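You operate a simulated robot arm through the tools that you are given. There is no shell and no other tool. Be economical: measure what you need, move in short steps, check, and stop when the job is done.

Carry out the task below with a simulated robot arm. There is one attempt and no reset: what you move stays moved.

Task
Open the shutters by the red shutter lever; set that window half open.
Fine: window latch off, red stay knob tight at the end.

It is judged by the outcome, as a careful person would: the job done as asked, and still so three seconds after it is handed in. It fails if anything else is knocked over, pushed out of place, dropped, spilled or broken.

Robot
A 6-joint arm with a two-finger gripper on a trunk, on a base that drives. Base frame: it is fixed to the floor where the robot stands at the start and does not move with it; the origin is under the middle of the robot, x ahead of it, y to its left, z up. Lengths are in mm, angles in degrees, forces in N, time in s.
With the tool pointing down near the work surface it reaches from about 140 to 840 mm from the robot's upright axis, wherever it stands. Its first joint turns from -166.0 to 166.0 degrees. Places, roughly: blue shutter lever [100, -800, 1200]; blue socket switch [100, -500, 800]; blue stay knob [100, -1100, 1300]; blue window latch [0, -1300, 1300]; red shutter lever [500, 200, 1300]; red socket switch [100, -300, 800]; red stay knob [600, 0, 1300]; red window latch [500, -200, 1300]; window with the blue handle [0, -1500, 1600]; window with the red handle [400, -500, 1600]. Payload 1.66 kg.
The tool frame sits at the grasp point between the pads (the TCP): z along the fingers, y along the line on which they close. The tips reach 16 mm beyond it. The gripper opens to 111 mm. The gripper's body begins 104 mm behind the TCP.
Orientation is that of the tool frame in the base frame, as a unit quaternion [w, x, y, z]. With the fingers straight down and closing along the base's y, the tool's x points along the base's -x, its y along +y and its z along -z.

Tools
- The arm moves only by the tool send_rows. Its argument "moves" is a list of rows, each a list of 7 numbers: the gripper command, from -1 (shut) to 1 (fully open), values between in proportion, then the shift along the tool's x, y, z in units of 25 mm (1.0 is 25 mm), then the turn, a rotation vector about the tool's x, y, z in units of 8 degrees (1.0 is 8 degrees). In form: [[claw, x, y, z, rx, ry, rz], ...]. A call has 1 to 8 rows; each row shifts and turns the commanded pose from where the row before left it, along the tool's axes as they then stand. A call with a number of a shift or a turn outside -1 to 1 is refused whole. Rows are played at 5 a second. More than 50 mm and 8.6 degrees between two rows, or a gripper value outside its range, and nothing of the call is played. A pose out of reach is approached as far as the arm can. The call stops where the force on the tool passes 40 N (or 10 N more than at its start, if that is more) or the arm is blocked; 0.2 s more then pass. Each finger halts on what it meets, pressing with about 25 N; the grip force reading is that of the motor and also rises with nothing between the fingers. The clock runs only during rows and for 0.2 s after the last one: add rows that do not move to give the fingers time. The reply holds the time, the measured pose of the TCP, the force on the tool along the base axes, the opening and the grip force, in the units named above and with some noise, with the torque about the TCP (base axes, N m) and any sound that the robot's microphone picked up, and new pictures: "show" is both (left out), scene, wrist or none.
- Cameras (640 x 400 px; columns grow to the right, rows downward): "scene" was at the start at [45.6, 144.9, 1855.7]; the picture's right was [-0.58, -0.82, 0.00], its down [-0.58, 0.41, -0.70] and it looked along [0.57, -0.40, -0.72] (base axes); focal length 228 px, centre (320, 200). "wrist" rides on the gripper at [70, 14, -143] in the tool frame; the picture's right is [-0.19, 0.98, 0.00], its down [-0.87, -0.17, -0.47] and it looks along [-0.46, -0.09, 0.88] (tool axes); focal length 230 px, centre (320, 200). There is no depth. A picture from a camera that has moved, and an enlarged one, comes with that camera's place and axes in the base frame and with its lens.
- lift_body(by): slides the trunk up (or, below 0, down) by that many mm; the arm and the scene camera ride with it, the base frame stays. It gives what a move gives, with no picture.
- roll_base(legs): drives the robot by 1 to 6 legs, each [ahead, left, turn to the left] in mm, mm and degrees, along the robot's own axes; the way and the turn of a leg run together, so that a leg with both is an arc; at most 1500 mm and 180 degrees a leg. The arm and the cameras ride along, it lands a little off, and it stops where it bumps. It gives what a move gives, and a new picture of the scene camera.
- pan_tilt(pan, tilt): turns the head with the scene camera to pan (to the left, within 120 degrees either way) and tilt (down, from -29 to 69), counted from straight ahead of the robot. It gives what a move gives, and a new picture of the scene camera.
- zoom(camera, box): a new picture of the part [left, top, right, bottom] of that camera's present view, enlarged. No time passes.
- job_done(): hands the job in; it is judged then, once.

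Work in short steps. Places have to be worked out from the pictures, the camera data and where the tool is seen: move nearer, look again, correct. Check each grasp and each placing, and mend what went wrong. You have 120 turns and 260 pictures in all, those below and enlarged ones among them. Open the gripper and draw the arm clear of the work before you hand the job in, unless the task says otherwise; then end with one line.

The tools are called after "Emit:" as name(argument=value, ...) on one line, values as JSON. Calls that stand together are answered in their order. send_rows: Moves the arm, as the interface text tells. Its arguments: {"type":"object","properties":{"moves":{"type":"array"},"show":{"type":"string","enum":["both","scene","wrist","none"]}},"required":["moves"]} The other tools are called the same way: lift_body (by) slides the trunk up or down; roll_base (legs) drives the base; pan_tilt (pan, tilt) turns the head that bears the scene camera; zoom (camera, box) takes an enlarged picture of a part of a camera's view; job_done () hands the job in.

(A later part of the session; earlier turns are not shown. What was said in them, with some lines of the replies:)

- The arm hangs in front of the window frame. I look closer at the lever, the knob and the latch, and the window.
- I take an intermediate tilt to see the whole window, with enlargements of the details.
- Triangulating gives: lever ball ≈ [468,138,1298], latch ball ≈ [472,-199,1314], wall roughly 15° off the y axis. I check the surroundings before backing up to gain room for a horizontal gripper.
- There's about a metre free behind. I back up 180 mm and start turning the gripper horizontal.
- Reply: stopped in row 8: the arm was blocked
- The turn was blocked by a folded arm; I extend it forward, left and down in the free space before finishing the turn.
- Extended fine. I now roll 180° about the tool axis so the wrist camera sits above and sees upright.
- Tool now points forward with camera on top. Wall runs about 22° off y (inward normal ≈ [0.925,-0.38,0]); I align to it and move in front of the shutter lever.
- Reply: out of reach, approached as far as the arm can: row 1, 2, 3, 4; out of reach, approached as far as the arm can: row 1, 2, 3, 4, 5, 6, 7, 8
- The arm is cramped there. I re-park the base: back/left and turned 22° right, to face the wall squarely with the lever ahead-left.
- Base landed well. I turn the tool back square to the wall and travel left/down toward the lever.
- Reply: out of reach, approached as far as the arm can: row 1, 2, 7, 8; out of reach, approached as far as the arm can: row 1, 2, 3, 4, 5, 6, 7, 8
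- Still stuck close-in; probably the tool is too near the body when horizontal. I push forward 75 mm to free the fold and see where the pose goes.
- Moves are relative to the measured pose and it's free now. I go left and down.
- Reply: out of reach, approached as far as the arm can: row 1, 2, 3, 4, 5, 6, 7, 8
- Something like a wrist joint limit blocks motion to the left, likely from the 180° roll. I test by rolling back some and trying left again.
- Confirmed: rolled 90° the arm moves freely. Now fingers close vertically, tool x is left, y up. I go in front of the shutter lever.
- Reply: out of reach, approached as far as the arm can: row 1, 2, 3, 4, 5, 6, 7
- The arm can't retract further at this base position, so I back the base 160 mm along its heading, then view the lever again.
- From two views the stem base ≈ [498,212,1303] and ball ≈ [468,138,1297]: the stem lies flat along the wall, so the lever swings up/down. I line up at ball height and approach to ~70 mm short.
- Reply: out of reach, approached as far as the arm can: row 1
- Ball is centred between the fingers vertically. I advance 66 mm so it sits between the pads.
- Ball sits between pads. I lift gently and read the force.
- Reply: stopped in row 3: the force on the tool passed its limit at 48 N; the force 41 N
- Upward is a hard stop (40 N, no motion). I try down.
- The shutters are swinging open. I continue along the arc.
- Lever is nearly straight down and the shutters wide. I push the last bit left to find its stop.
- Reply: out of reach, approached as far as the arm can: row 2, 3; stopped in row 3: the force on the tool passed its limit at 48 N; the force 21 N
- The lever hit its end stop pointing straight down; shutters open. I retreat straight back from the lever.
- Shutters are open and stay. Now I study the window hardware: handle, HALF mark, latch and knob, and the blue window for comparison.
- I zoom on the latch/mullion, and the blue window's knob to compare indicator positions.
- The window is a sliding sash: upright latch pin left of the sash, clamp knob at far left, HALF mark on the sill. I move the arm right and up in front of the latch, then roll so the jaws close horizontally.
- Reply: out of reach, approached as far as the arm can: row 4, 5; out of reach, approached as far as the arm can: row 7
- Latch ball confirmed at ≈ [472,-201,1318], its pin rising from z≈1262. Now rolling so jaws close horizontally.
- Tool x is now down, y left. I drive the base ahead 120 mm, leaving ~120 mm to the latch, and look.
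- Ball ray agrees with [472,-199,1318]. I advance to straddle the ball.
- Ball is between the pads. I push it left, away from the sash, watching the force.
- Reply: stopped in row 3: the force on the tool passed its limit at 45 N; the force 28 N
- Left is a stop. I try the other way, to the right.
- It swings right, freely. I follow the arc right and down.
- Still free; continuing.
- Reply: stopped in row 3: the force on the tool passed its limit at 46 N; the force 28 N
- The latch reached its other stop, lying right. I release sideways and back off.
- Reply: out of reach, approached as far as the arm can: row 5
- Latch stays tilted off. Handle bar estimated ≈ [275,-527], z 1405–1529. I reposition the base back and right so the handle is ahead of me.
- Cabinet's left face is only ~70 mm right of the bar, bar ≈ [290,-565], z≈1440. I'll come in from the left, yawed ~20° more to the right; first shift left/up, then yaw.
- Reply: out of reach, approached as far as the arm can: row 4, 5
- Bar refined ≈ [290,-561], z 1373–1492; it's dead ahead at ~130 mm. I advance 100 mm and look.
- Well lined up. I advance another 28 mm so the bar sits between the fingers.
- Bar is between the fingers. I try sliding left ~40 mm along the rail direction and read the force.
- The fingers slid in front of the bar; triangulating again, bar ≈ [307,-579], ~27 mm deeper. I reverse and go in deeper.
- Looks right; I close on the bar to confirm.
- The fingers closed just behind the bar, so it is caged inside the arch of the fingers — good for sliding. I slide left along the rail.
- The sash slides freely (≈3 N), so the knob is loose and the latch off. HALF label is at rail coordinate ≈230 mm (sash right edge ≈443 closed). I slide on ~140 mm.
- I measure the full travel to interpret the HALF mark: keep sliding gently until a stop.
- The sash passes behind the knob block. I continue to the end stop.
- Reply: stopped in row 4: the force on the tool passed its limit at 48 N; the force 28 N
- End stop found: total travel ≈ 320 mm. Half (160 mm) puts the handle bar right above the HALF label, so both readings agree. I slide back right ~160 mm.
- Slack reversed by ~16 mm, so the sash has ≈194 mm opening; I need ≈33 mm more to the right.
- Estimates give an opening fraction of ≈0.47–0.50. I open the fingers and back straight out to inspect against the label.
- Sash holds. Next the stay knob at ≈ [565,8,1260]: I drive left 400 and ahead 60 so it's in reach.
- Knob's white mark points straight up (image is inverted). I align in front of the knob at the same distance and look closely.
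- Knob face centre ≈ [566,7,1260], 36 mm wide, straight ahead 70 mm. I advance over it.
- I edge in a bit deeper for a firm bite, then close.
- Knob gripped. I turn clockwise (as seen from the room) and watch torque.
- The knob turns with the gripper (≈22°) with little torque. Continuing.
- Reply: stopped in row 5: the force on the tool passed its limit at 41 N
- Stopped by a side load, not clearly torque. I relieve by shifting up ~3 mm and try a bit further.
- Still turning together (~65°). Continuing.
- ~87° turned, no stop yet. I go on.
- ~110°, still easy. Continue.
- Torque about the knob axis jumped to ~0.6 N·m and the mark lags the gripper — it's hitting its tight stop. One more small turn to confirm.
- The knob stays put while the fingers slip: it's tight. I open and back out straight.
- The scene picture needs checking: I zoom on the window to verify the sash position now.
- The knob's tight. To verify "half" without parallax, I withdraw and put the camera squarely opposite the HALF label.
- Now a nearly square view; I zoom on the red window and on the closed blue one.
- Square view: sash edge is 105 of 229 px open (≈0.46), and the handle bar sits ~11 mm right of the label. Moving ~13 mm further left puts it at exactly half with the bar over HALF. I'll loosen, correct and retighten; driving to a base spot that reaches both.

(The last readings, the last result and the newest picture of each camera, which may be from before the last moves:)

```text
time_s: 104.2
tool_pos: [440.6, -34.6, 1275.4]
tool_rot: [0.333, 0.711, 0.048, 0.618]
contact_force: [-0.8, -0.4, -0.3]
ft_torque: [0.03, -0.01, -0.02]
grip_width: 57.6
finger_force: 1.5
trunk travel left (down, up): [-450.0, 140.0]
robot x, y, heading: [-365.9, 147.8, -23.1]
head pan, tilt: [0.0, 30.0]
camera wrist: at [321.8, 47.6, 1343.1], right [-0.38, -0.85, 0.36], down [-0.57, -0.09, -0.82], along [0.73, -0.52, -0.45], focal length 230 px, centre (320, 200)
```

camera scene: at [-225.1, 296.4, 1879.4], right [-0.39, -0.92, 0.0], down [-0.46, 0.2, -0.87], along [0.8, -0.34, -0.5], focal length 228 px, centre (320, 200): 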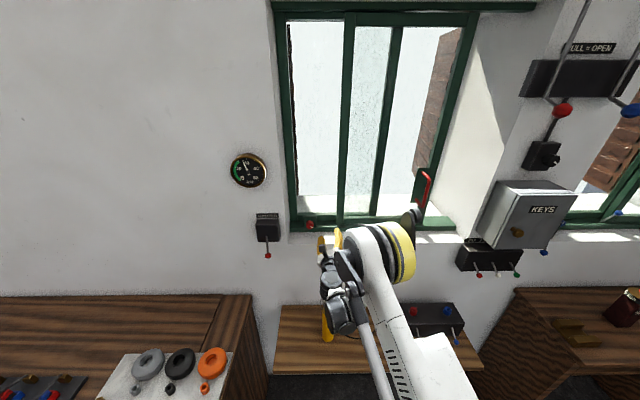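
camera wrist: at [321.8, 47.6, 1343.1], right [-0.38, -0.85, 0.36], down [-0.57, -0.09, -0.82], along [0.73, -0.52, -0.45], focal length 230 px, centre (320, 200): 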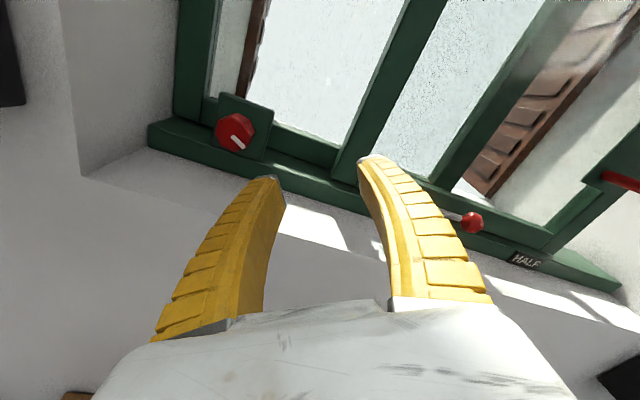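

I move in front of the knob, aligned with the earlier grip point [576,2,1262].

Emit:
send_rows(moves=[[0, 0.38, -0.82, 0.38, 0, 0, 0], [0, 0.38, -0.82, 0.38, 0, 0, 0], [0, 0.38, -0.82, 0.38, 0, 0, 0], [0, 0.38, -0.82, 0.38, 0, 0, 0]], show="wrist")

```text
time_s: 105.2
tool_pos: [512.4, 31.1, 1262.9]
tool_rot: [0.332, 0.711, 0.048, 0.618]
contact_force: [-0.5, -0.4, 0.1]
ft_torque: [0.0, 0.03, -0.01]
grip_width: 57.7
finger_force: 1.9
trunk travel left (down, up): [-450.0, 140.0]
robot x, y, heading: [-361.0, 148.3, -23.2]
head pan, tilt: [0.0, 30.0]
camera wrist: at [395.0, 112.6, 1330.8], right [-0.38, -0.85, 0.36], down [-0.57, -0.09, -0.82], along [0.73, -0.52, -0.45], focal length 230 px, centre (320, 200)
```

wrist: 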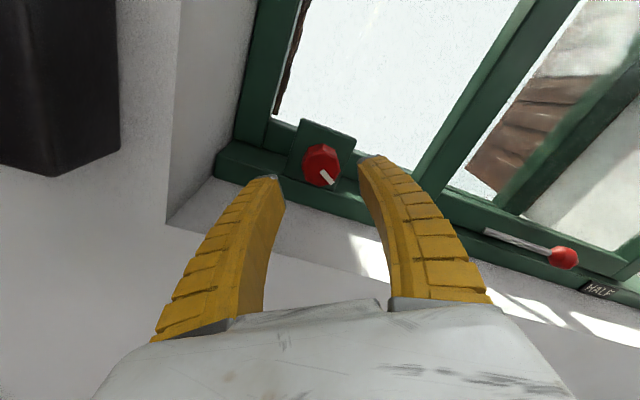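

Aligned like before. Advance 69 mm and grip.

Emit:
send_rows(moves=[[0, 0, 0, 0.9, 0, 0, 0], [0, 0, 0, 0.9, 0, 0, 0], [0, 0, 0, 0.9, 0, 0, 0], [-0.6, 0, 0, 0, 0, 0, 0], [-1, 0, 0, 0, 0, 0, 0], [-1, 0, 0, 0, 0, 0, 0]], show="wrist")

```text
time_s: 106.6
tool_pos: [575.0, 1.6, 1260.4]
tool_rot: [0.333, 0.711, 0.047, 0.618]
contact_force: [4.9, -4.3, 2.3]
ft_torque: [-0.05, 0.01, -0.07]
grip_width: 28.3
finger_force: 34.0
trunk travel left (down, up): [-450.0, 140.0]
robot x, y, heading: [-366.6, 143.8, -23.1]
head pan, tilt: [0.0, 30.0]
camera wrist: at [455.4, 83.8, 1328.8], right [-0.38, -0.85, 0.36], down [-0.57, -0.09, -0.82], along [0.73, -0.52, -0.45], focal length 230 px, centre (320, 200)
```

wrist: 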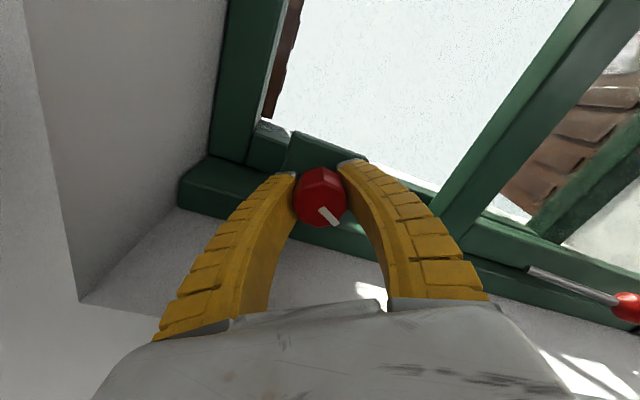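

Gripped well. Turn counter-clockwise to loosen.

Emit:
send_rows(moves=[[-1, 0, 0, 0, 0, 0, -0.8], [-1, 0, 0, 0, 0, 0, -0.8], [-1, 0, 0, 0, 0, 0, -0.8], [-1, 0, 0, 0, 0, 0, -0.8], [-1, 0, 0, 0, 0, 0, -0.8], [-1, 0, 0, 0, 0, 0, -0.8], [-1, 0, 0, 0, 0, 0, -0.8]], show="wrist")

Emit:
send_rows(moves=[[-1, 0, 0, 0, 0, 0, -0.8], [-1, 0, 0, 0, 0, 0, -0.8], [-1, 0, 0, 0, 0, 0, -0.8], [-1, 0, 0, 0, 0, 0, -0.8], [-1, 0, 0, 0, 0, 0, -0.8], [-1, 0, 0, 0, 0, 0, -0.8], [-1, 0, 0, 0, 0, 0, -0.8]], show="wrist")

```text
time_s: 108.2
tool_pos: [573.7, 2.3, 1261.3]
tool_rot: [0.542, 0.639, 0.315, 0.445]
contact_force: [5.6, -8.0, 3.2]
ft_torque: [-0.08, -0.25, -0.01]
grip_width: 28.7
finger_force: 34.6
trunk travel left (down, up): [-450.0, 140.0]
robot x, y, heading: [-362.5, 147.2, -23.4]
head pan, tilt: [0.0, 30.0]
camera wrist: at [471.5, 119.6, 1292.2], right [-0.16, -0.38, 0.91], down [-0.77, -0.53, -0.35], along [0.62, -0.76, -0.21], focal length 230 px, centre (320, 200)
```

wrist: 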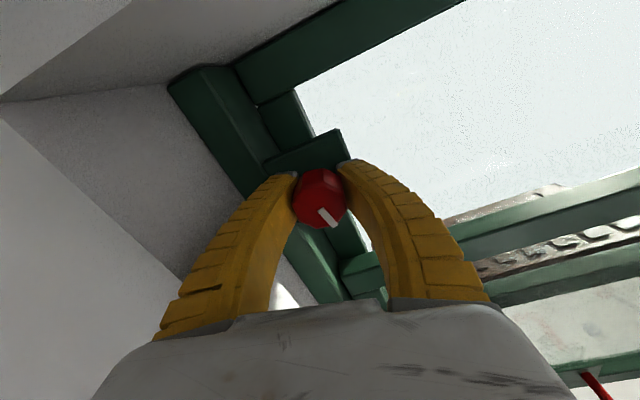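

```text
time_s: 109.8
tool_pos: [575.1, 3.2, 1262.6]
tool_rot: [0.672, 0.471, 0.534, 0.205]
contact_force: [11.9, -11.3, 16.1]
ft_torque: [-0.05, -0.15, 0.02]
grip_width: 26.9
finger_force: 33.9
trunk travel left (down, up): [-450.0, 140.0]
robot x, y, heading: [-363.1, 147.4, -23.0]
head pan, tilt: [0.0, 30.0]
camera wrist: at [471.0, 121.8, 1238.4], right [0.16, 0.32, 0.93], down [-0.77, -0.56, 0.32], along [0.62, -0.77, 0.15], focal length 230 px, centre (320, 200)
```

wrist: 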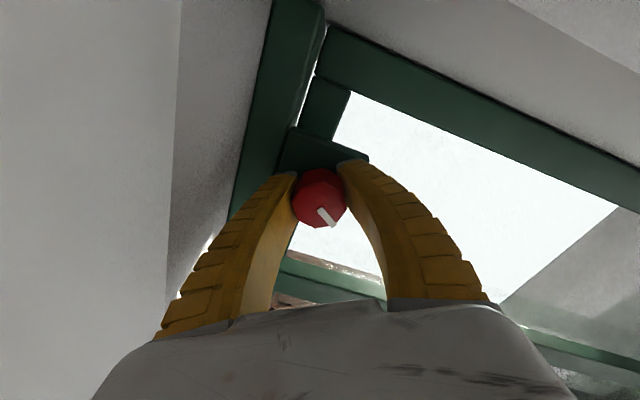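

Turned ~90°; about 25° more, then release and back out.

Emit:
send_rows(moves=[[-1, 0, 0, 0, 0, 0, -0.8], [-1, 0, 0, 0, 0, 0, -0.8], [-1, 0, 0, 0, 0, 0, -0.8]], show="none")

Emit:
send_rows(moves=[[-0.1, 0, 0, 0, 0, 0, 0], [-0.1, 0, 0, 0, 0, 0, 0], [-0.1, 0, 0, -0.7, 0, 0, 0], [-0.1, 0, 0, -1, 0, 0, 0], [-0.1, 0, 0, -1, 0, 0, 0], [-0.1, 0, 0, -1, 0, 0, 0]], show="wrist")

```text
time_s: 110.6
tool_pos: [573.4, 2.6, 1261.0]
tool_rot: [0.696, 0.375, 0.606, 0.089]
contact_force: [12.5, -11.2, 13.7]
ft_torque: [-0.07, -0.19, -0.06]
grip_width: 26.4
finger_force: 34.1
trunk travel left (down, up): [-450.0, 140.0]
robot x, y, heading: [-366.5, 150.0, -23.3]
head pan, tilt: [0.0, 30.0]
```

```text
time_s: 112.0
tool_pos: [488.1, 42.2, 1263.6]
tool_rot: [0.696, 0.376, 0.605, 0.089]
contact_force: [-0.8, 0.7, 0.4]
ft_torque: [0.0, 0.03, 0.01]
grip_width: 52.0
finger_force: 1.2
trunk travel left (down, up): [-450.0, 140.0]
robot x, y, heading: [-364.4, 147.3, -23.3]
head pan, tilt: [0.0, 30.0]
camera wrist: at [380.3, 150.7, 1220.3], right [0.28, 0.58, 0.77], down [-0.7, -0.42, 0.57], along [0.66, -0.7, 0.29], focal length 230 px, centre (320, 200)
```

wrist: 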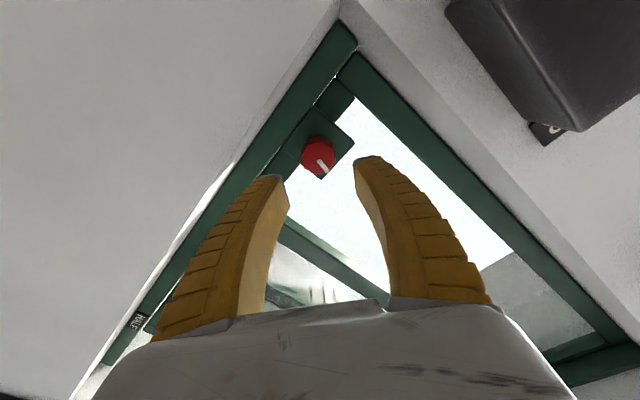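

Loosened (mark back near up). Now roll back and travel right to the handle.

Emit:
send_rows(moves=[[-0.3, 0, 0, -0.3, 0, 0, -1], [-0.3, 0, 0, -0.3, 0, 0, -1], [-0.3, 0, 0, -0.3, 0, 0, -1], [-0.3, 0, 0, -0.3, 0, 0, -1], [-0.3, 0, 0, -0.3, 0, 0, -1], [-0.3, -1, -0.5, 0, 0, 0, 0], [-0.3, -1, -0.7, 0, 0, 0, 0], [-0.3, -1, -0.9, 0, 0, 0, 0]], show="none")

Emit:
send_rows(moves=[[-0.3, -0.8, -1, 0, 0, 0, 0], [-0.3, -0.8, -1, 0, 0, 0, 0], [-0.3, -0.8, -1, 0, 0, 0, 0], [-0.3, -0.8, -1, 0, 0, 0, 0], [-0.3, -0.6, -1, 0, 0, 0, 0], [-0.3, 0, -1, 0, 0, 0, 0], [-0.3, 0, -1, 0, 0, 0, 0], [-0.3, 0, -1, 0, 0, 0, 0]], show="none")

Emit:
send_rows(moves=[[-0.3, 0, -1, 0, 0, 0, 0], [-0.3, 0, -1, 0, 0, 0, 0], [-0.3, 0, -1, 0, 0, 0, 0], [-0.3, 0, -1, 0, 0, 0, 0], [-0.3, 0, 0, 0, 0.9, 0, 0], [-0.3, 0, 0, 0, 0.8, 0, 0], [-0.3, 0, 0, 0, 0.8, 0, 0]])

```text
time_s: 113.8
tool_pos: [434.0, 12.0, 1340.9]
tool_rot: [0.684, 0.146, 0.697, -0.154]
contact_force: [0.4, 0.2, 0.1]
ft_torque: [0.02, -0.01, 0.01]
grip_width: 41.4
finger_force: 1.7
trunk travel left (down, up): [-450.0, 140.0]
robot x, y, heading: [-363.7, 147.3, -23.2]
head pan, tilt: [0.0, 30.0]
```

```text
time_s: 115.6
tool_pos: [354.0, -171.2, 1437.4]
tool_rot: [0.686, 0.147, 0.696, -0.154]
contact_force: [0.0, 0.4, -0.9]
ft_torque: [-0.01, 0.03, 0.03]
grip_width: 41.4
finger_force: 2.3
trunk travel left (down, up): [-450.0, 140.0]
robot x, y, heading: [-365.0, 151.0, -22.9]
head pan, tilt: [0.0, 30.0]
```

```text
time_s: 117.2
tool_pos: [314.0, -258.8, 1434.2]
tool_rot: [0.65, 0.246, 0.672, -0.256]
contact_force: [-0.2, -0.2, 0.1]
ft_torque: [-0.01, -0.03, -0.08]
grip_width: 41.3
finger_force: 1.8
out of reach, approached as far as the arm can: row 1, 5, 6
trunk travel left (down, up): [-450.0, 140.0]
robot x, y, heading: [-367.5, 150.0, -23.0]
head pan, tilt: [0.0, 30.0]
camera scene: at [-223.8, 300.6, 1878.9], right [-0.39, -0.92, 0.0], down [-0.46, 0.19, -0.87], along [0.8, -0.34, -0.5], focal length 228 px, centre (320, 200)
camera wrist: at [213.5, -154.2, 1367.9], right [0.66, 0.73, 0.17], down [-0.43, 0.19, 0.88], along [0.61, -0.65, 0.44], focal length 230 px, centre (320, 200)
```

scene: 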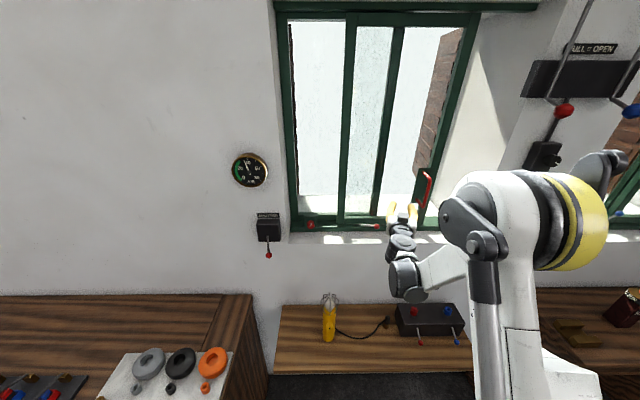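
wrist: 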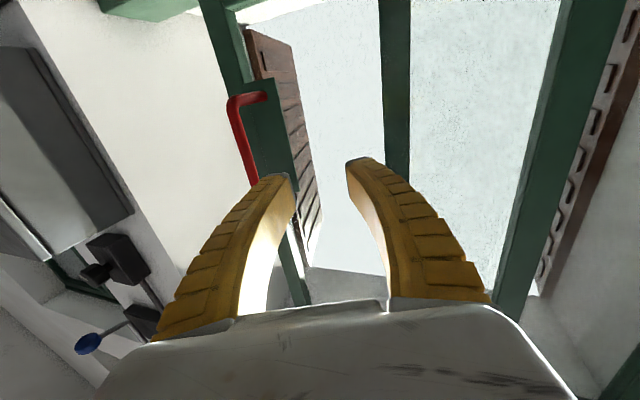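

Bar ray gives rail coordinate ≈266 (same as before). I shift right and line up for the final approach.

Emit:
send_rows(moves=[[-0.3, 0, -1, 0.5, 0, 0, 0], [-0.3, 0, -1, 0.5, 0, 0, 0], [-0.3, 0, -1, 0.5, 0, 0, 0], [-0.3, 0, -1, 0.5, 0, 0, 0]], show="wrist")

```text
time_s: 118.2
tool_pos: [285.4, -371.3, 1434.6]
tool_rot: [0.65, 0.248, 0.671, -0.256]
contact_force: [-1.0, 0.7, 0.0]
ft_torque: [0.01, -0.04, 0.02]
grip_width: 41.5
finger_force: 1.9
trunk travel left (down, up): [-450.0, 140.0]
robot x, y, heading: [-368.7, 146.7, -22.9]
head pan, tilt: [0.0, 30.0]
camera wrist: at [184.6, -266.2, 1367.9], right [0.66, 0.73, 0.17], down [-0.43, 0.19, 0.88], along [0.61, -0.65, 0.44], focal length 230 px, centre (320, 200)
```

wrist: 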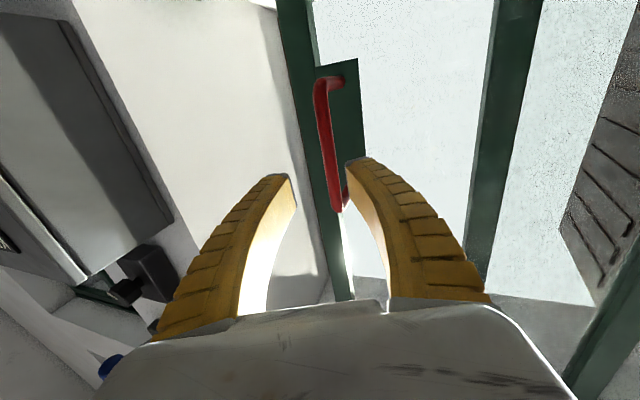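

Lined up. Advance 105 mm, close to cage the bar.

Emit:
send_rows(moves=[[-0.3, 0, 0.05, 1, 0, 0, 0], [-0.3, 0, 0.05, 1, 0, 0, 0], [-0.3, 0, 0, 1, 0, 0, 0], [-0.3, 0, 0, 0.7, 0, 0, 0], [-0.3, 0, 0, 0.5, 0, 0, 0]], show="wrist")

```text
time_s: 119.4
tool_pos: [364.7, -436.5, 1433.3]
tool_rot: [0.65, 0.248, 0.671, -0.255]
contact_force: [-0.3, -0.1, -0.1]
ft_torque: [-0.03, -0.02, 0.02]
grip_width: 41.2
finger_force: 1.8
trunk travel left (down, up): [-450.0, 140.0]
robot x, y, heading: [-365.5, 151.7, -23.1]
head pan, tilt: [0.0, 30.0]
camera wrist: at [264.3, -333.0, 1366.6], right [0.66, 0.73, 0.17], down [-0.43, 0.19, 0.88], along [0.61, -0.65, 0.44], focal length 230 px, centre (320, 200)
```

wrist: 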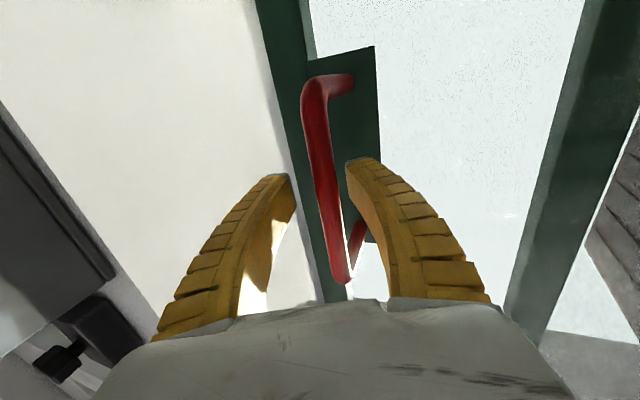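

Bar between the fingers. I close to see whether it's gripped or caged.

Emit:
send_rows(moves=[[-0.6, 0, 0, 0, 0, 0, 0], [-1, 0, 0, 0, 0, 0, 0], [-1, 0, 0, 0, 0, 0, 0]], show="wrist")

```text
time_s: 120.2
tool_pos: [365.6, -436.7, 1433.5]
tool_rot: [0.65, 0.247, 0.672, -0.255]
contact_force: [9.9, 1.1, 0.5]
ft_torque: [0.05, -0.07, -0.19]
grip_width: 0.0
finger_force: 25.1
trunk travel left (down, up): [-450.0, 140.0]
robot x, y, heading: [-364.6, 147.8, -23.1]
head pan, tilt: [0.0, 30.0]
camera wrist: at [266.0, -331.6, 1366.4], right [0.66, 0.73, 0.17], down [-0.43, 0.19, 0.88], along [0.62, -0.65, 0.44], focal length 230 px, centre (320, 200)
```

wrist: 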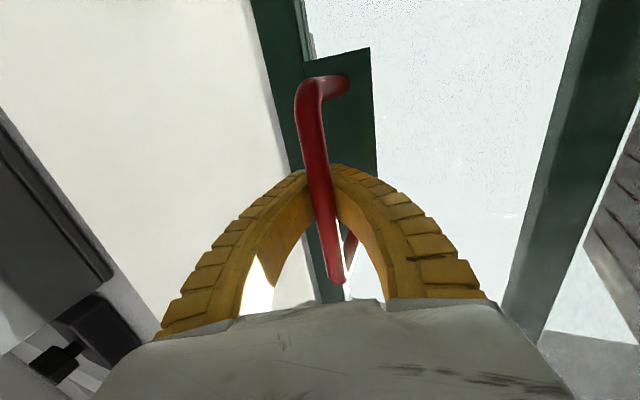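

Caged snugly. I check the scene for the bar vs label before moving.

Emit:
zoom(camera="scene", box=[280, 150, 480, 275])

```text
3.20 times, centred on (380, 212) of scene
camera zoom: at [-224.1, 297.5, 1879.2], right [-0.39, -0.92, 0.0], down [-0.46, 0.2, -0.87], along [0.8, -0.34, -0.5], focal length 731 px, centre (128, 160)
```

zoom: 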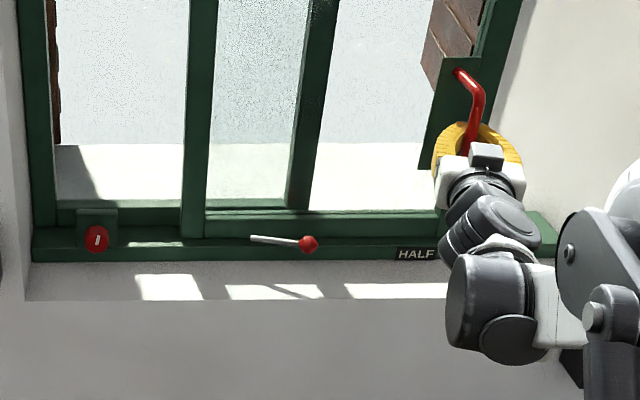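

Sash left edge measures ~208 mm from sill end; half needs ~187 mm. I move left 20 mm.

Emit:
send_rows(moves=[[-1, 0, 0.38, -0.135, 0, 0, 0], [-1, 0, 0.38, -0.135, 0, 0, 0], [-1, 0, 0, 0, 0, 0, 0]], show="none")

Emit:
zoom(camera="scene", box=[280, 150, 480, 275])

```text
time_s: 121.0
tool_pos: [370.5, -418.7, 1432.6]
tool_rot: [0.649, 0.248, 0.672, -0.255]
contact_force: [0.4, -3.9, -3.3]
ft_torque: [0.03, -0.04, 0.04]
grip_width: 6.0
finger_force: 28.7
trunk travel left (down, up): [-450.0, 140.0]
robot x, y, heading: [-366.0, 149.3, -23.2]
head pan, tilt: [0.0, 30.0]
```

```text
3.20 times, centred on (380, 212) of scene
camera zoom: at [-226.3, 295.7, 1879.5], right [-0.39, -0.92, 0.0], down [-0.46, 0.2, -0.87], along [0.8, -0.34, -0.5], focal length 731 px, centre (128, 160)
```

zoom: 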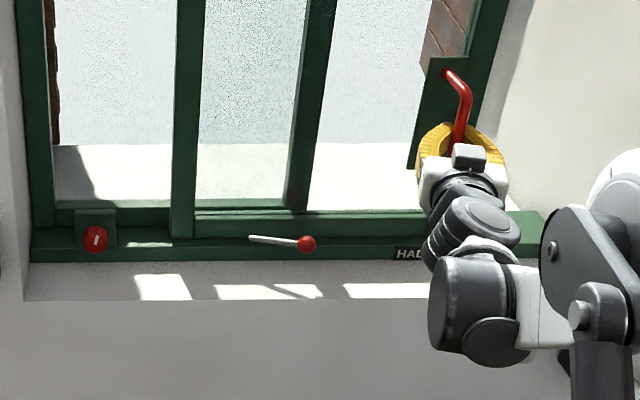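

Sash left edge now ≈194 mm; high zoom to measure better.

Emit:
zoom(camera="scene", box=[280, 190, 360, 240])

```text
8.00 times, centred on (320, 215) of scene
camera zoom: at [-226.3, 295.7, 1879.5], right [-0.39, -0.92, 0.0], down [-0.46, 0.2, -0.87], along [0.8, -0.34, -0.5], focal length 1828 px, centre (320, 80)
```

zoom: 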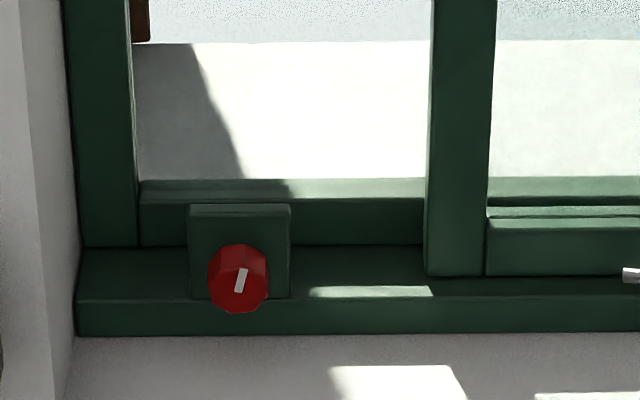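

194 mm; 7 mm more to the left.

Emit:
send_rows(moves=[[-1, 0, 0.27, -0.1, 0, 0, 0], [-1, 0, 0, 0, 0, 0, 0]], show="none")

Emit:
zoom(camera="scene", box=[280, 190, 360, 240])

```text
time_s: 121.6
tool_pos: [374.4, -411.9, 1432.0]
tool_rot: [0.65, 0.247, 0.672, -0.255]
contact_force: [0.8, -5.8, 2.8]
ft_torque: [0.07, 0.01, 0.05]
grip_width: 5.9
finger_force: 29.0
trunk travel left (down, up): [-450.0, 140.0]
robot x, y, heading: [-366.4, 151.8, -23.1]
head pan, tilt: [0.0, 30.0]
```

```text
8.00 times, centred on (320, 215) of scene
camera zoom: at [-226.5, 296.1, 1879.6], right [-0.39, -0.92, 0.0], down [-0.46, 0.2, -0.87], along [0.8, -0.34, -0.5], focal length 1828 px, centre (320, 80)
```

zoom: 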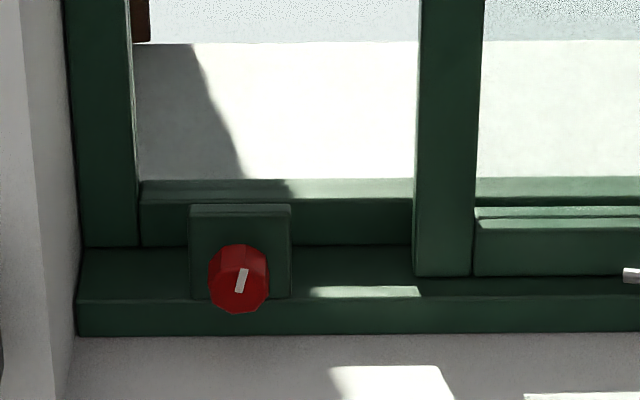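

187 mm: exactly half. I open wide and back straight out, then verify.

Emit:
send_rows(moves=[[-0.2, 0, 0, 0, 0, 0, 0], [-0.2, 0, 0, 0, 0, 0, 0], [-0.2, 0, 0, -0.8, 0, 0, 0], [-0.2, 0, 0, -1, 0, 0, 0], [-0.2, 0, 0, -1, 0, 0, 0], [-0.2, 0, 0, -1, 0, 0, 0]], show="wrist")

Emit:
zoom(camera="scene", box=[280, 190, 360, 240])

```text
time_s: 123.0
tool_pos: [303.3, -348.9, 1438.1]
tool_rot: [0.65, 0.247, 0.672, -0.255]
contact_force: [-0.1, 0.3, 0.1]
ft_torque: [0.0, 0.03, 0.04]
grip_width: 46.8
finger_force: 2.1
trunk travel left (down, up): [-450.0, 140.0]
robot x, y, heading: [-364.0, 150.8, -23.1]
head pan, tilt: [0.0, 30.0]
camera wrist: at [202.2, -245.3, 1371.6], right [0.66, 0.73, 0.17], down [-0.44, 0.19, 0.88], along [0.61, -0.65, 0.44], focal length 230 px, centre (320, 200)
```

wrist: 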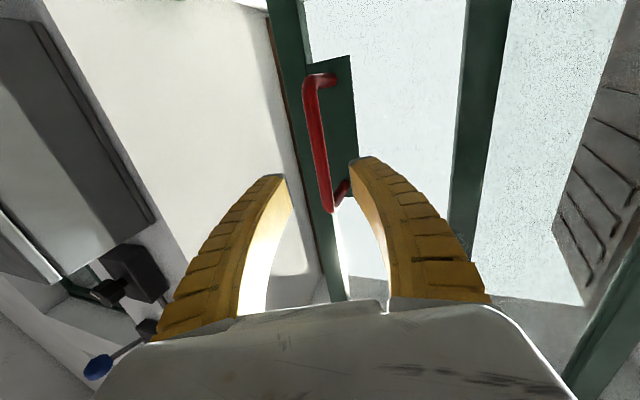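

```text
8.00 times, centred on (320, 215) of scene
camera zoom: at [-227.2, 297.7, 1879.5], right [-0.39, -0.92, 0.0], down [-0.46, 0.2, -0.87], along [0.8, -0.34, -0.5], focal length 1828 px, centre (320, 80)
```

zoom: 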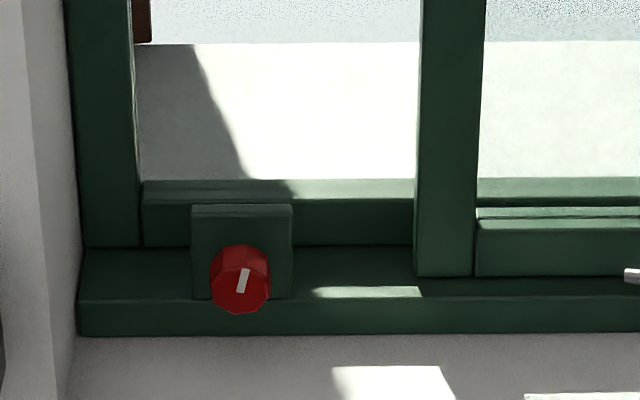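

Sash stayed. Now back to the knob: yaw square, go left at height, then down.

Emit:
send_rows(moves=[[0, 0, 0, 0, -0.8, 0, 0], [0, 0, 1, 0, -0.8, 0, 0], [0, 0, 1, 0, -0.6, 0, 0], [0, 0, 1, 0, 0, 0, 0], [0, 0, 1, 0, 0, 0, 0], [0, 0, 1, 0, 0, 0, 0], [0, 0, 1, 0, 0, 0, 0], [0, 0, 1, 0, 0, 0, 0]], show="none")

Emit:
send_rows(moves=[[0, 0, 1, 0, 0, 0, 0], [0, 0, 1, 0, 0, 0, 0], [0, 0, 1, 0, 0, 0, 0], [0, 0, 1, 0, 0, 0, 0], [0, 0.5, 1, 0, 0, 0, 0], [0, 1, 1, 0, 0, 0, 0], [0, 1, 1, 0, 0, 0, 0], [0, 1, 1, 0, 0, 0, 0]], show="wrist")

```text
time_s: 124.8
tool_pos: [372.8, -231.3, 1434.0]
tool_rot: [0.677, 0.163, 0.696, -0.172]
contact_force: [0.6, -0.1, -0.4]
ft_torque: [-0.01, 0.01, -0.06]
grip_width: 57.6
finger_force: 1.6
out of reach, approached as far as the arm can: row 1, 7, 8
trunk travel left (down, up): [-450.0, 140.0]
robot x, y, heading: [-370.1, 147.3, -23.2]
head pan, tilt: [0.0, 30.0]
```

```text
time_s: 126.6
tool_pos: [459.4, -67.2, 1338.4]
tool_rot: [0.68, 0.164, 0.693, -0.174]
contact_force: [0.4, -0.2, -0.1]
ft_torque: [-0.03, -0.01, -0.05]
grip_width: 57.5
finger_force: 1.4
out of reach, approached as far as the arm can: row 1
trunk travel left (down, up): [-450.0, 140.0]
robot x, y, heading: [-363.9, 146.3, -23.0]
head pan, tilt: [0.0, 30.0]
camera wrist: at [337.8, 10.5, 1270.3], right [0.46, 0.87, 0.17], down [-0.48, 0.08, 0.88], along [0.75, -0.48, 0.45], focal length 230 px, centre (320, 200)
```

wrist: 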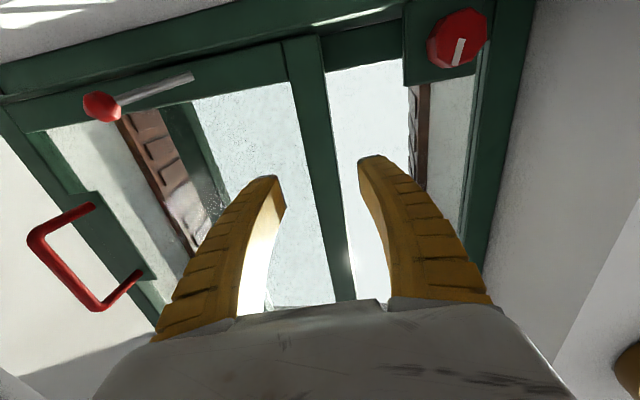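

Close. Align in front of the knob.

Emit:
send_rows(moves=[[0, 0, 0, 0, -0.4, 0, 0], [0, 0.62, 0.89, 0.03, 0, 0, 0], [0, 0.62, 0.89, 0.03, 0, 0, 0], [0, 0.62, 0.89, 0.03, 0, 0, 0], [0, 0.62, 0.89, 0.03, 0, 0, 0], [0, 0.62, 0.89, 0.03, 0, 0, 0]], show="wrist")

```text
time_s: 128.0
tool_pos: [509.0, 32.2, 1260.8]
tool_rot: [0.685, 0.146, 0.697, -0.156]
contact_force: [0.5, 0.5, -1.1]
ft_torque: [0.0, 0.01, -0.02]
grip_width: 57.5
finger_force: 0.8
trunk travel left (down, up): [-450.0, 140.0]
robot x, y, heading: [-364.1, 148.5, -23.3]
head pan, tilt: [0.0, 30.0]
camera wrist: at [383.3, 101.8, 1192.6], right [0.41, 0.9, 0.17], down [-0.48, 0.05, 0.88], along [0.77, -0.44, 0.45], focal length 230 px, centre (320, 200)
```

wrist: 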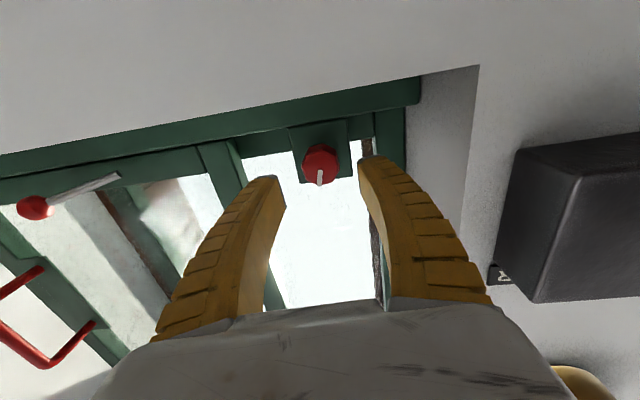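

Aligned. Advance and grip, slightly higher this time (z≈1262).

Emit:
send_rows(moves=[[0, -0.03, 0, 0.9, 0, 0, 0], [0, -0.03, 0, 0.9, 0, 0, 0], [0, 0, 0, 0.9, 0, 0, 0], [0, 0, 0, 0.2, 0, 0, 0], [-0.6, 0, 0, 0, 0, 0, 0], [-1, 0, 0, 0, 0, 0, 0], [-1, 0, 0, 0, 0, 0, 0]], show="wrist")

```text
time_s: 129.6
tool_pos: [572.9, 3.2, 1263.7]
tool_rot: [0.685, 0.146, 0.697, -0.155]
contact_force: [2.1, 0.6, 0.5]
ft_torque: [0.06, 0.12, -0.11]
grip_width: 29.7
finger_force: 34.2
trunk travel left (down, up): [-450.0, 140.0]
robot x, y, heading: [-366.5, 146.9, -23.2]
head pan, tilt: [0.0, 30.0]
camera wrist: at [447.4, 73.4, 1194.8], right [0.41, 0.9, 0.17], down [-0.48, 0.05, 0.88], along [0.77, -0.44, 0.45], focal length 230 px, centre (320, 200)
```

wrist: 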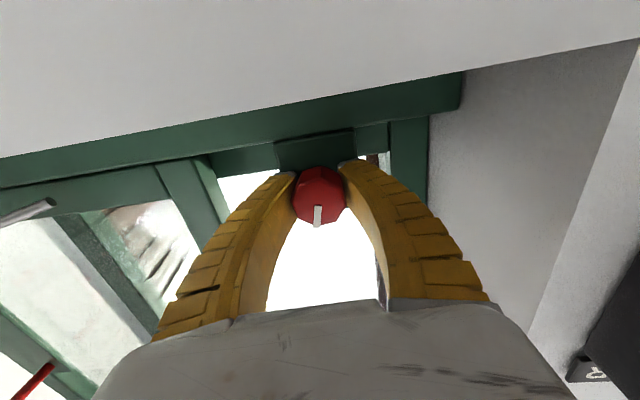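

Good grip, low forces. Tighten clockwise in stages.

Emit:
send_rows(moves=[[-1, 0, 0, 0, 0, 0, 0.8], [-1, 0, 0, 0, 0, 0, 0.8], [-1, 0, 0, 0, 0, 0, 0.8], [-1, 0, 0, 0, 0, 0, 0.8], [-1, 0, 0, 0, 0, 0, 0.8], [-1, 0, 0, 0, 0, 0, 0.8], [-1, 0, 0, 0, 0, 0, 0.8], [-1, 0, 0, 0, 0, 0, 0.8]], show="none")

Emit:
send_rows(moves=[[-1, 0, 0, 0, 0, 0, 0.8], [-1, 0, 0, 0, 0, 0, 0.8], [-1, 0, 0, 0, 0, 0, 0.8], [-1, 0, 0, 0, 0, 0, 0.8], [-1, 0, 0, 0, 0, 0, 0.8], [-1, 0, 0, 0, 0, 0, 0.8], [-1, 0, 0, 0, 0, 0, 0.8], [-1, 0, 0, 0, 0, 0, 0.8]], show="wrist")

```text
time_s: 131.4
tool_pos: [574.9, 2.0, 1262.7]
tool_rot: [0.684, 0.433, 0.566, 0.157]
contact_force: [0.8, -1.1, -3.4]
ft_torque: [0.05, 0.17, 0.1]
grip_width: 31.1
finger_force: 33.6
trunk travel left (down, up): [-450.0, 140.0]
robot x, y, heading: [-367.1, 146.7, -23.3]
head pan, tilt: [0.0, 30.0]
```

```text
time_s: 133.2
tool_pos: [575.9, 2.3, 1260.6]
tool_rot: [0.527, 0.643, 0.367, 0.417]
contact_force: [0.0, 12.3, -10.9]
ft_torque: [-0.24, -0.77, 0.6]
grip_width: 30.0
finger_force: 34.0
out of reach, approached as far as the arm can: row 7, 8
trunk travel left (down, up): [-450.0, 140.0]
robot x, y, heading: [-365.1, 151.2, -22.7]
head pan, tilt: [0.0, 30.0]
stopped in row 8: the force on the tool passed its limit at 44 N (the readings are from after the stop); the commanded pose is now the measured one
camera wrist: at [470.9, 115.5, 1298.7], right [-0.04, -0.34, 0.94], down [-0.77, -0.59, -0.25], along [0.63, -0.73, -0.24], focal length 230 px, centre (320, 200)
```

wrist: 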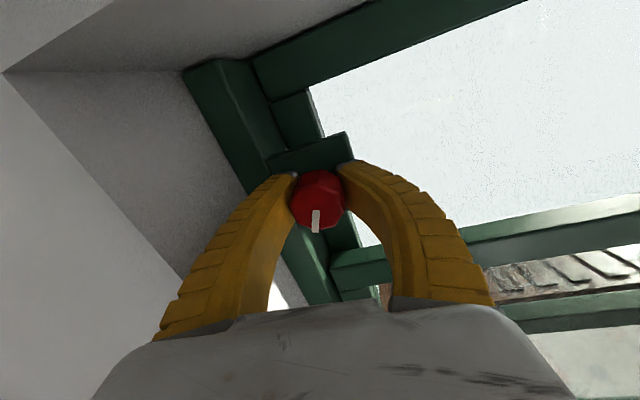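

A wrist limit stopped at ~105°. I ratchet: release, back out, roll back, regrip.

Emit:
send_rows(moves=[[-1, 0, 0, 0, 0, 0, -0.5], [-0.1, 0, 0, 0, 0, 0, 0], [-0.1, 0, 0, 0, 0, 0, 0], [-0.1, 0, 0, -0.8, 0, 0, 0], [-0.1, 0, 0, -1, 0, 0, 0], [-0.1, 0, 0, -1, 0, 0, 0]], show="wrist")

Emit:
send_rows(moves=[[-0.1, 0, 0, 0, 0, 0, -1], [-0.1, 0, 0, 0, 0, 0, -1], [-0.1, 0, 0, 0, 0, 0, -1], [-0.1, 0, 0, 0, 0, 0, -1], [-0.1, 0, 0, 0, 0, 0, -1], [-0.1, 0, 0, 0, 0, 0, -1], [-0.1, 0, 0, 0, 0, 0, -1], [-0.1, 0, 0, 0, 0, 0, -1]], show="wrist")

```text
time_s: 134.6
tool_pos: [509.1, 25.6, 1270.4]
tool_rot: [0.544, 0.63, 0.387, 0.397]
contact_force: [-0.4, 0.3, -0.9]
ft_torque: [0.0, -0.01, 0.0]
grip_width: 52.3
finger_force: 1.6
trunk travel left (down, up): [-450.0, 140.0]
robot x, y, heading: [-363.6, 150.9, -23.2]
head pan, tilt: [0.0, 30.0]
camera wrist: at [405.4, 140.5, 1302.6], right [-0.02, -0.28, 0.96], down [-0.78, -0.6, -0.19], along [0.63, -0.75, -0.21], focal length 230 px, centre (320, 200)
```

wrist: 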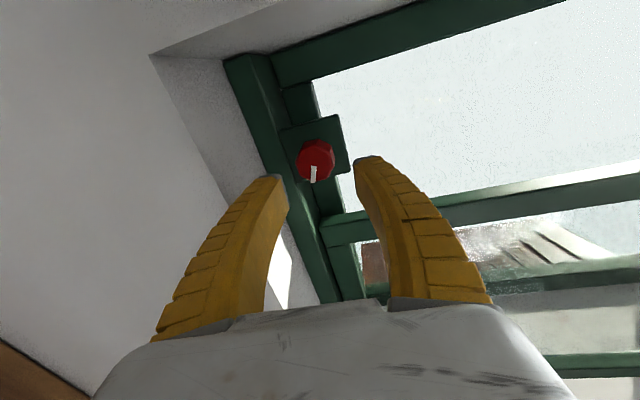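

```text
time_s: 136.4
tool_pos: [510.3, 25.0, 1270.4]
tool_rot: [0.671, 0.329, 0.663, 0.048]
contact_force: [0.3, 0.5, -0.1]
ft_torque: [0.02, 0.01, -0.01]
grip_width: 52.1
finger_force: 1.3
trunk travel left (down, up): [-450.0, 140.0]
robot x, y, heading: [-365.0, 151.2, -23.0]
head pan, tilt: [0.0, 30.0]
camera wrist: at [391.4, 123.0, 1229.9], right [0.34, 0.67, 0.66], down [-0.6, -0.39, 0.7], along [0.73, -0.63, 0.27], focal length 230 px, centre (320, 200)
```

wrist: 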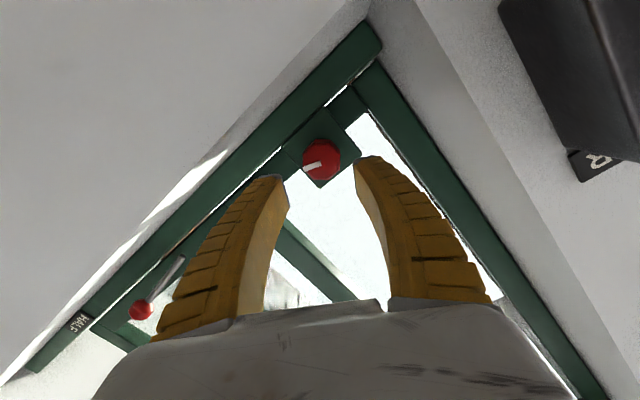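

Mark now at ≈113° from up. I fix the slight tilt, regrip and finish the turn.

Emit:
send_rows(moves=[[0, 0.35, -0.05, 0, -0.34, -0.59, 0], [0, 0, 0, 0.9, 0, 0, 0], [0, 0, 0, 0.9, 0, 0, 0], [0, 0, 0, 0.7, 0, 0, 0]], show="wrist")

```text
time_s: 137.4
tool_pos: [568.7, 2.4, 1262.3]
tool_rot: [0.705, 0.316, 0.633, 0.051]
contact_force: [0.2, 0.6, 0.1]
ft_torque: [0.0, 0.01, 0.01]
grip_width: 57.3
finger_force: 1.8
trunk travel left (down, up): [-450.0, 140.0]
robot x, y, heading: [-367.6, 149.1, -22.9]
head pan, tilt: [0.0, 30.0]
camera wrist: at [453.8, 100.2, 1208.2], right [0.29, 0.69, 0.66], down [-0.66, -0.36, 0.66], along [0.7, -0.62, 0.35], focal length 230 px, centre (320, 200)
```

wrist: 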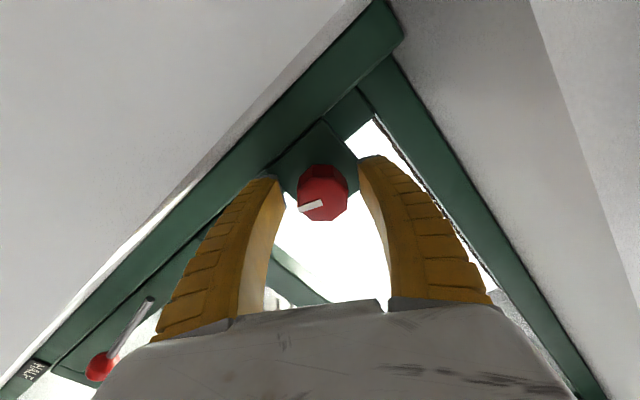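

Centred. Advance 6 mm, grip, turn on until it slips.

Emit:
send_rows(moves=[[0, 0, 0, 0.25, 0, 0, 0], [-0.6, 0, 0, 0, 0, 0, 0], [-1, 0, 0, 0, 0, 0, 0], [-1, 0, 0, 0, 0, 0, 0]], show="none")

Emit:
send_rows(moves=[[-1, 0, 0, 0, 0, 0, 0.8], [-1, 0, 0, 0, 0, 0, 0.8], [-1, 0, 0, 0, 0, 0, 0.8], [-1, 0, 0, 0, 0, 0, 0.8], [-1, 0, 0, 0, 0, 0, 0.8]], show="wrist")

```text
time_s: 138.4
tool_pos: [574.1, 2.7, 1261.7]
tool_rot: [0.705, 0.315, 0.634, 0.051]
contact_force: [9.6, 3.0, 7.6]
ft_torque: [-0.02, -0.01, 0.05]
grip_width: 28.0
finger_force: 34.8
trunk travel left (down, up): [-450.0, 140.0]
robot x, y, heading: [-369.5, 147.6, -22.9]
head pan, tilt: [0.0, 30.0]
```

```text
time_s: 139.6
tool_pos: [574.8, 2.8, 1261.3]
tool_rot: [0.663, 0.477, 0.523, 0.245]
contact_force: [18.8, 4.0, 18.5]
ft_torque: [-0.42, 0.16, -0.14]
grip_width: 27.2
finger_force: 33.8
trunk travel left (down, up): [-450.0, 140.0]
robot x, y, heading: [-366.4, 145.4, -23.1]
head pan, tilt: [0.0, 30.0]
camera wrist: at [468.6, 119.3, 1241.0], right [0.11, 0.26, 0.96], down [-0.76, -0.6, 0.25], along [0.64, -0.75, 0.13], focal length 230 px, centre (320, 200)
```

wrist: 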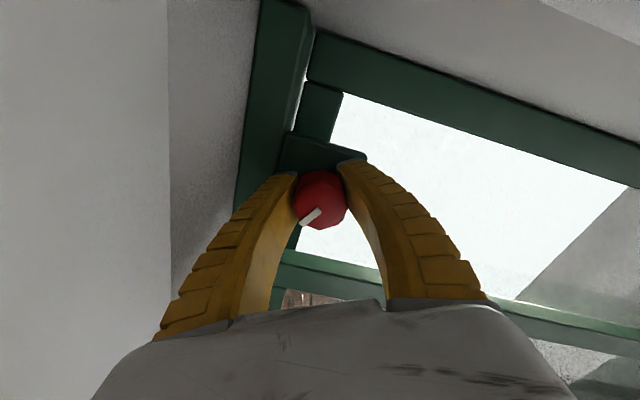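

Torque ≈0.45 N·m and the mark again lagged the gripper — tight stop. Release, back out and view.

Emit:
send_rows(moves=[[-0.1, 0, 0, 0, 0, 0, 0], [-0.1, 0, 0, 0, 0, 0, 0], [-0.1, 0, 0, -0.8, 0, 0, 0], [-0.1, 0, 0, -1, 0, 0, 0], [-0.1, 0, 0, -1, 0, 0, 0], [-0.1, 0, 0, -1, 0, 0, 0]], show="wrist")

Emit:
roll_base(legs=[[-250, 0, 0], [0, -280, 0]])

Emit:
zoom(camera="scene", box=[200, 100, 440, 250])

```text
time_s: 141.0
tool_pos: [486.6, 38.8, 1262.4]
tool_rot: [0.664, 0.478, 0.522, 0.243]
contact_force: [0.2, 0.7, 0.0]
ft_torque: [0.0, 0.02, -0.01]
grip_width: 52.0
finger_force: 1.9
trunk travel left (down, up): [-450.0, 140.0]
robot x, y, heading: [-367.1, 145.7, -23.0]
head pan, tilt: [0.0, 30.0]
camera wrist: at [379.0, 154.0, 1240.9], right [0.11, 0.26, 0.96], down [-0.76, -0.6, 0.25], along [0.64, -0.75, 0.13], focal length 230 px, centre (320, 200)
```

wrist: 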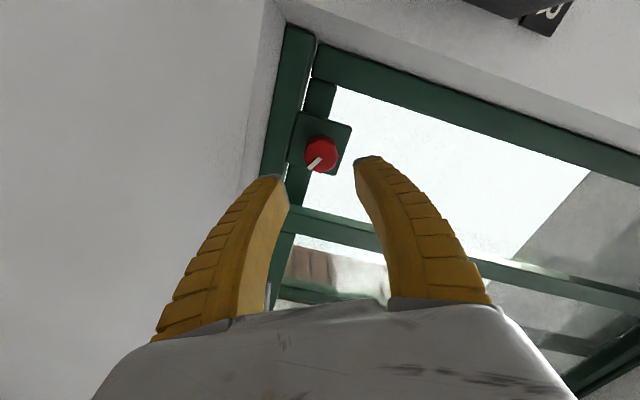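

```text
time_s: 144.5
tool_pos: [138.8, -125.9, 1262.6]
tool_rot: [0.663, 0.478, 0.522, 0.243]
contact_force: [0.7, 0.0, 0.2]
ft_torque: [-0.01, 0.01, -0.01]
grip_width: 52.1
finger_force: 1.6
trunk travel left (down, up): [-450.0, 140.0]
robot x, y, heading: [-710.0, -11.0, -23.0]
head pan, tilt: [0.0, 30.0]
camera scene: at [-573.8, 134.9, 1879.6], right [-0.39, -0.92, 0.0], down [-0.46, 0.2, -0.87], along [0.8, -0.34, -0.5], focal length 228 px, centre (320, 200)
```

scene: 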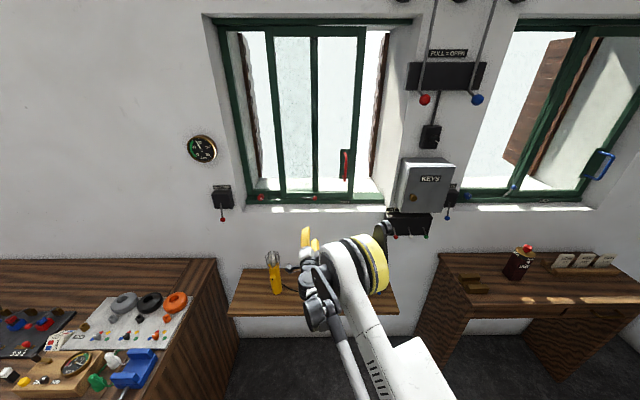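

```text
2.67 times, centred on (320, 175) of scene
camera zoom: at [-573.8, 134.9, 1879.6], right [-0.39, -0.92, 0.0], down [-0.46, 0.2, -0.87], along [0.8, -0.34, -0.5], focal length 609 px, centre (320, 267)
```

zoom: 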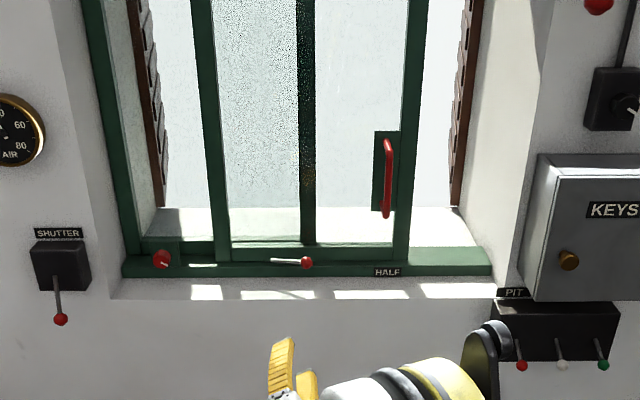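

Handle sits right over HALF, shutters open, latch laid off, knob tight, nothing else disturbed. I open the gripper fully; the arm is already well clear.

Emit:
send_rows(moves=[[1, 0, 0, 0, 0, 0, 0], [1, 0, 0, 0, 0, 0, 0]], show="none")

Emit:
zoom(camera="scene", box=[240, 170, 400, 230])

```text
time_s: 145.1
tool_pos: [140.3, -125.6, 1261.0]
tool_rot: [0.664, 0.477, 0.522, 0.243]
contact_force: [-0.4, 0.3, 0.2]
ft_torque: [0.01, 0.03, 0.03]
grip_width: 111.1
finger_force: 0.0
trunk travel left (down, up): [-450.0, 140.0]
robot x, y, heading: [-711.5, -12.4, -23.0]
head pan, tilt: [0.0, 30.0]
```

```text
4.00 times, centred on (320, 200) of scene
camera zoom: at [-573.5, 135.9, 1879.5], right [-0.39, -0.92, 0.0], down [-0.46, 0.2, -0.87], along [0.8, -0.34, -0.5], focal length 914 px, centre (320, 200)
```

zoom: 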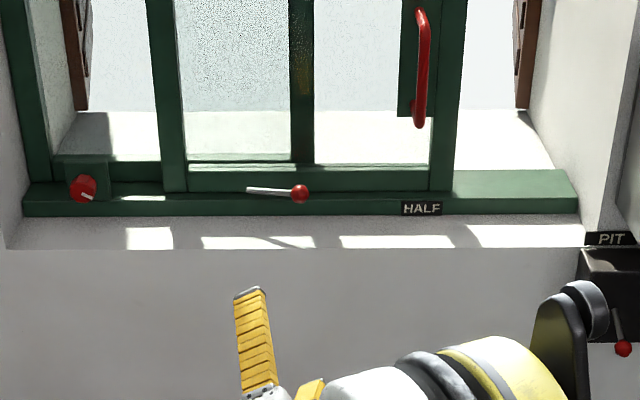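

Everything checks out in the final view; handing in.

Emit:
job_done()

```text
The job is handed in.
```

The shutters are open with the red lever down. The red window is half open with its handle over the HALF mark, the latch is off, the red stay knob is tight, and the arm is clear with the gripper open.
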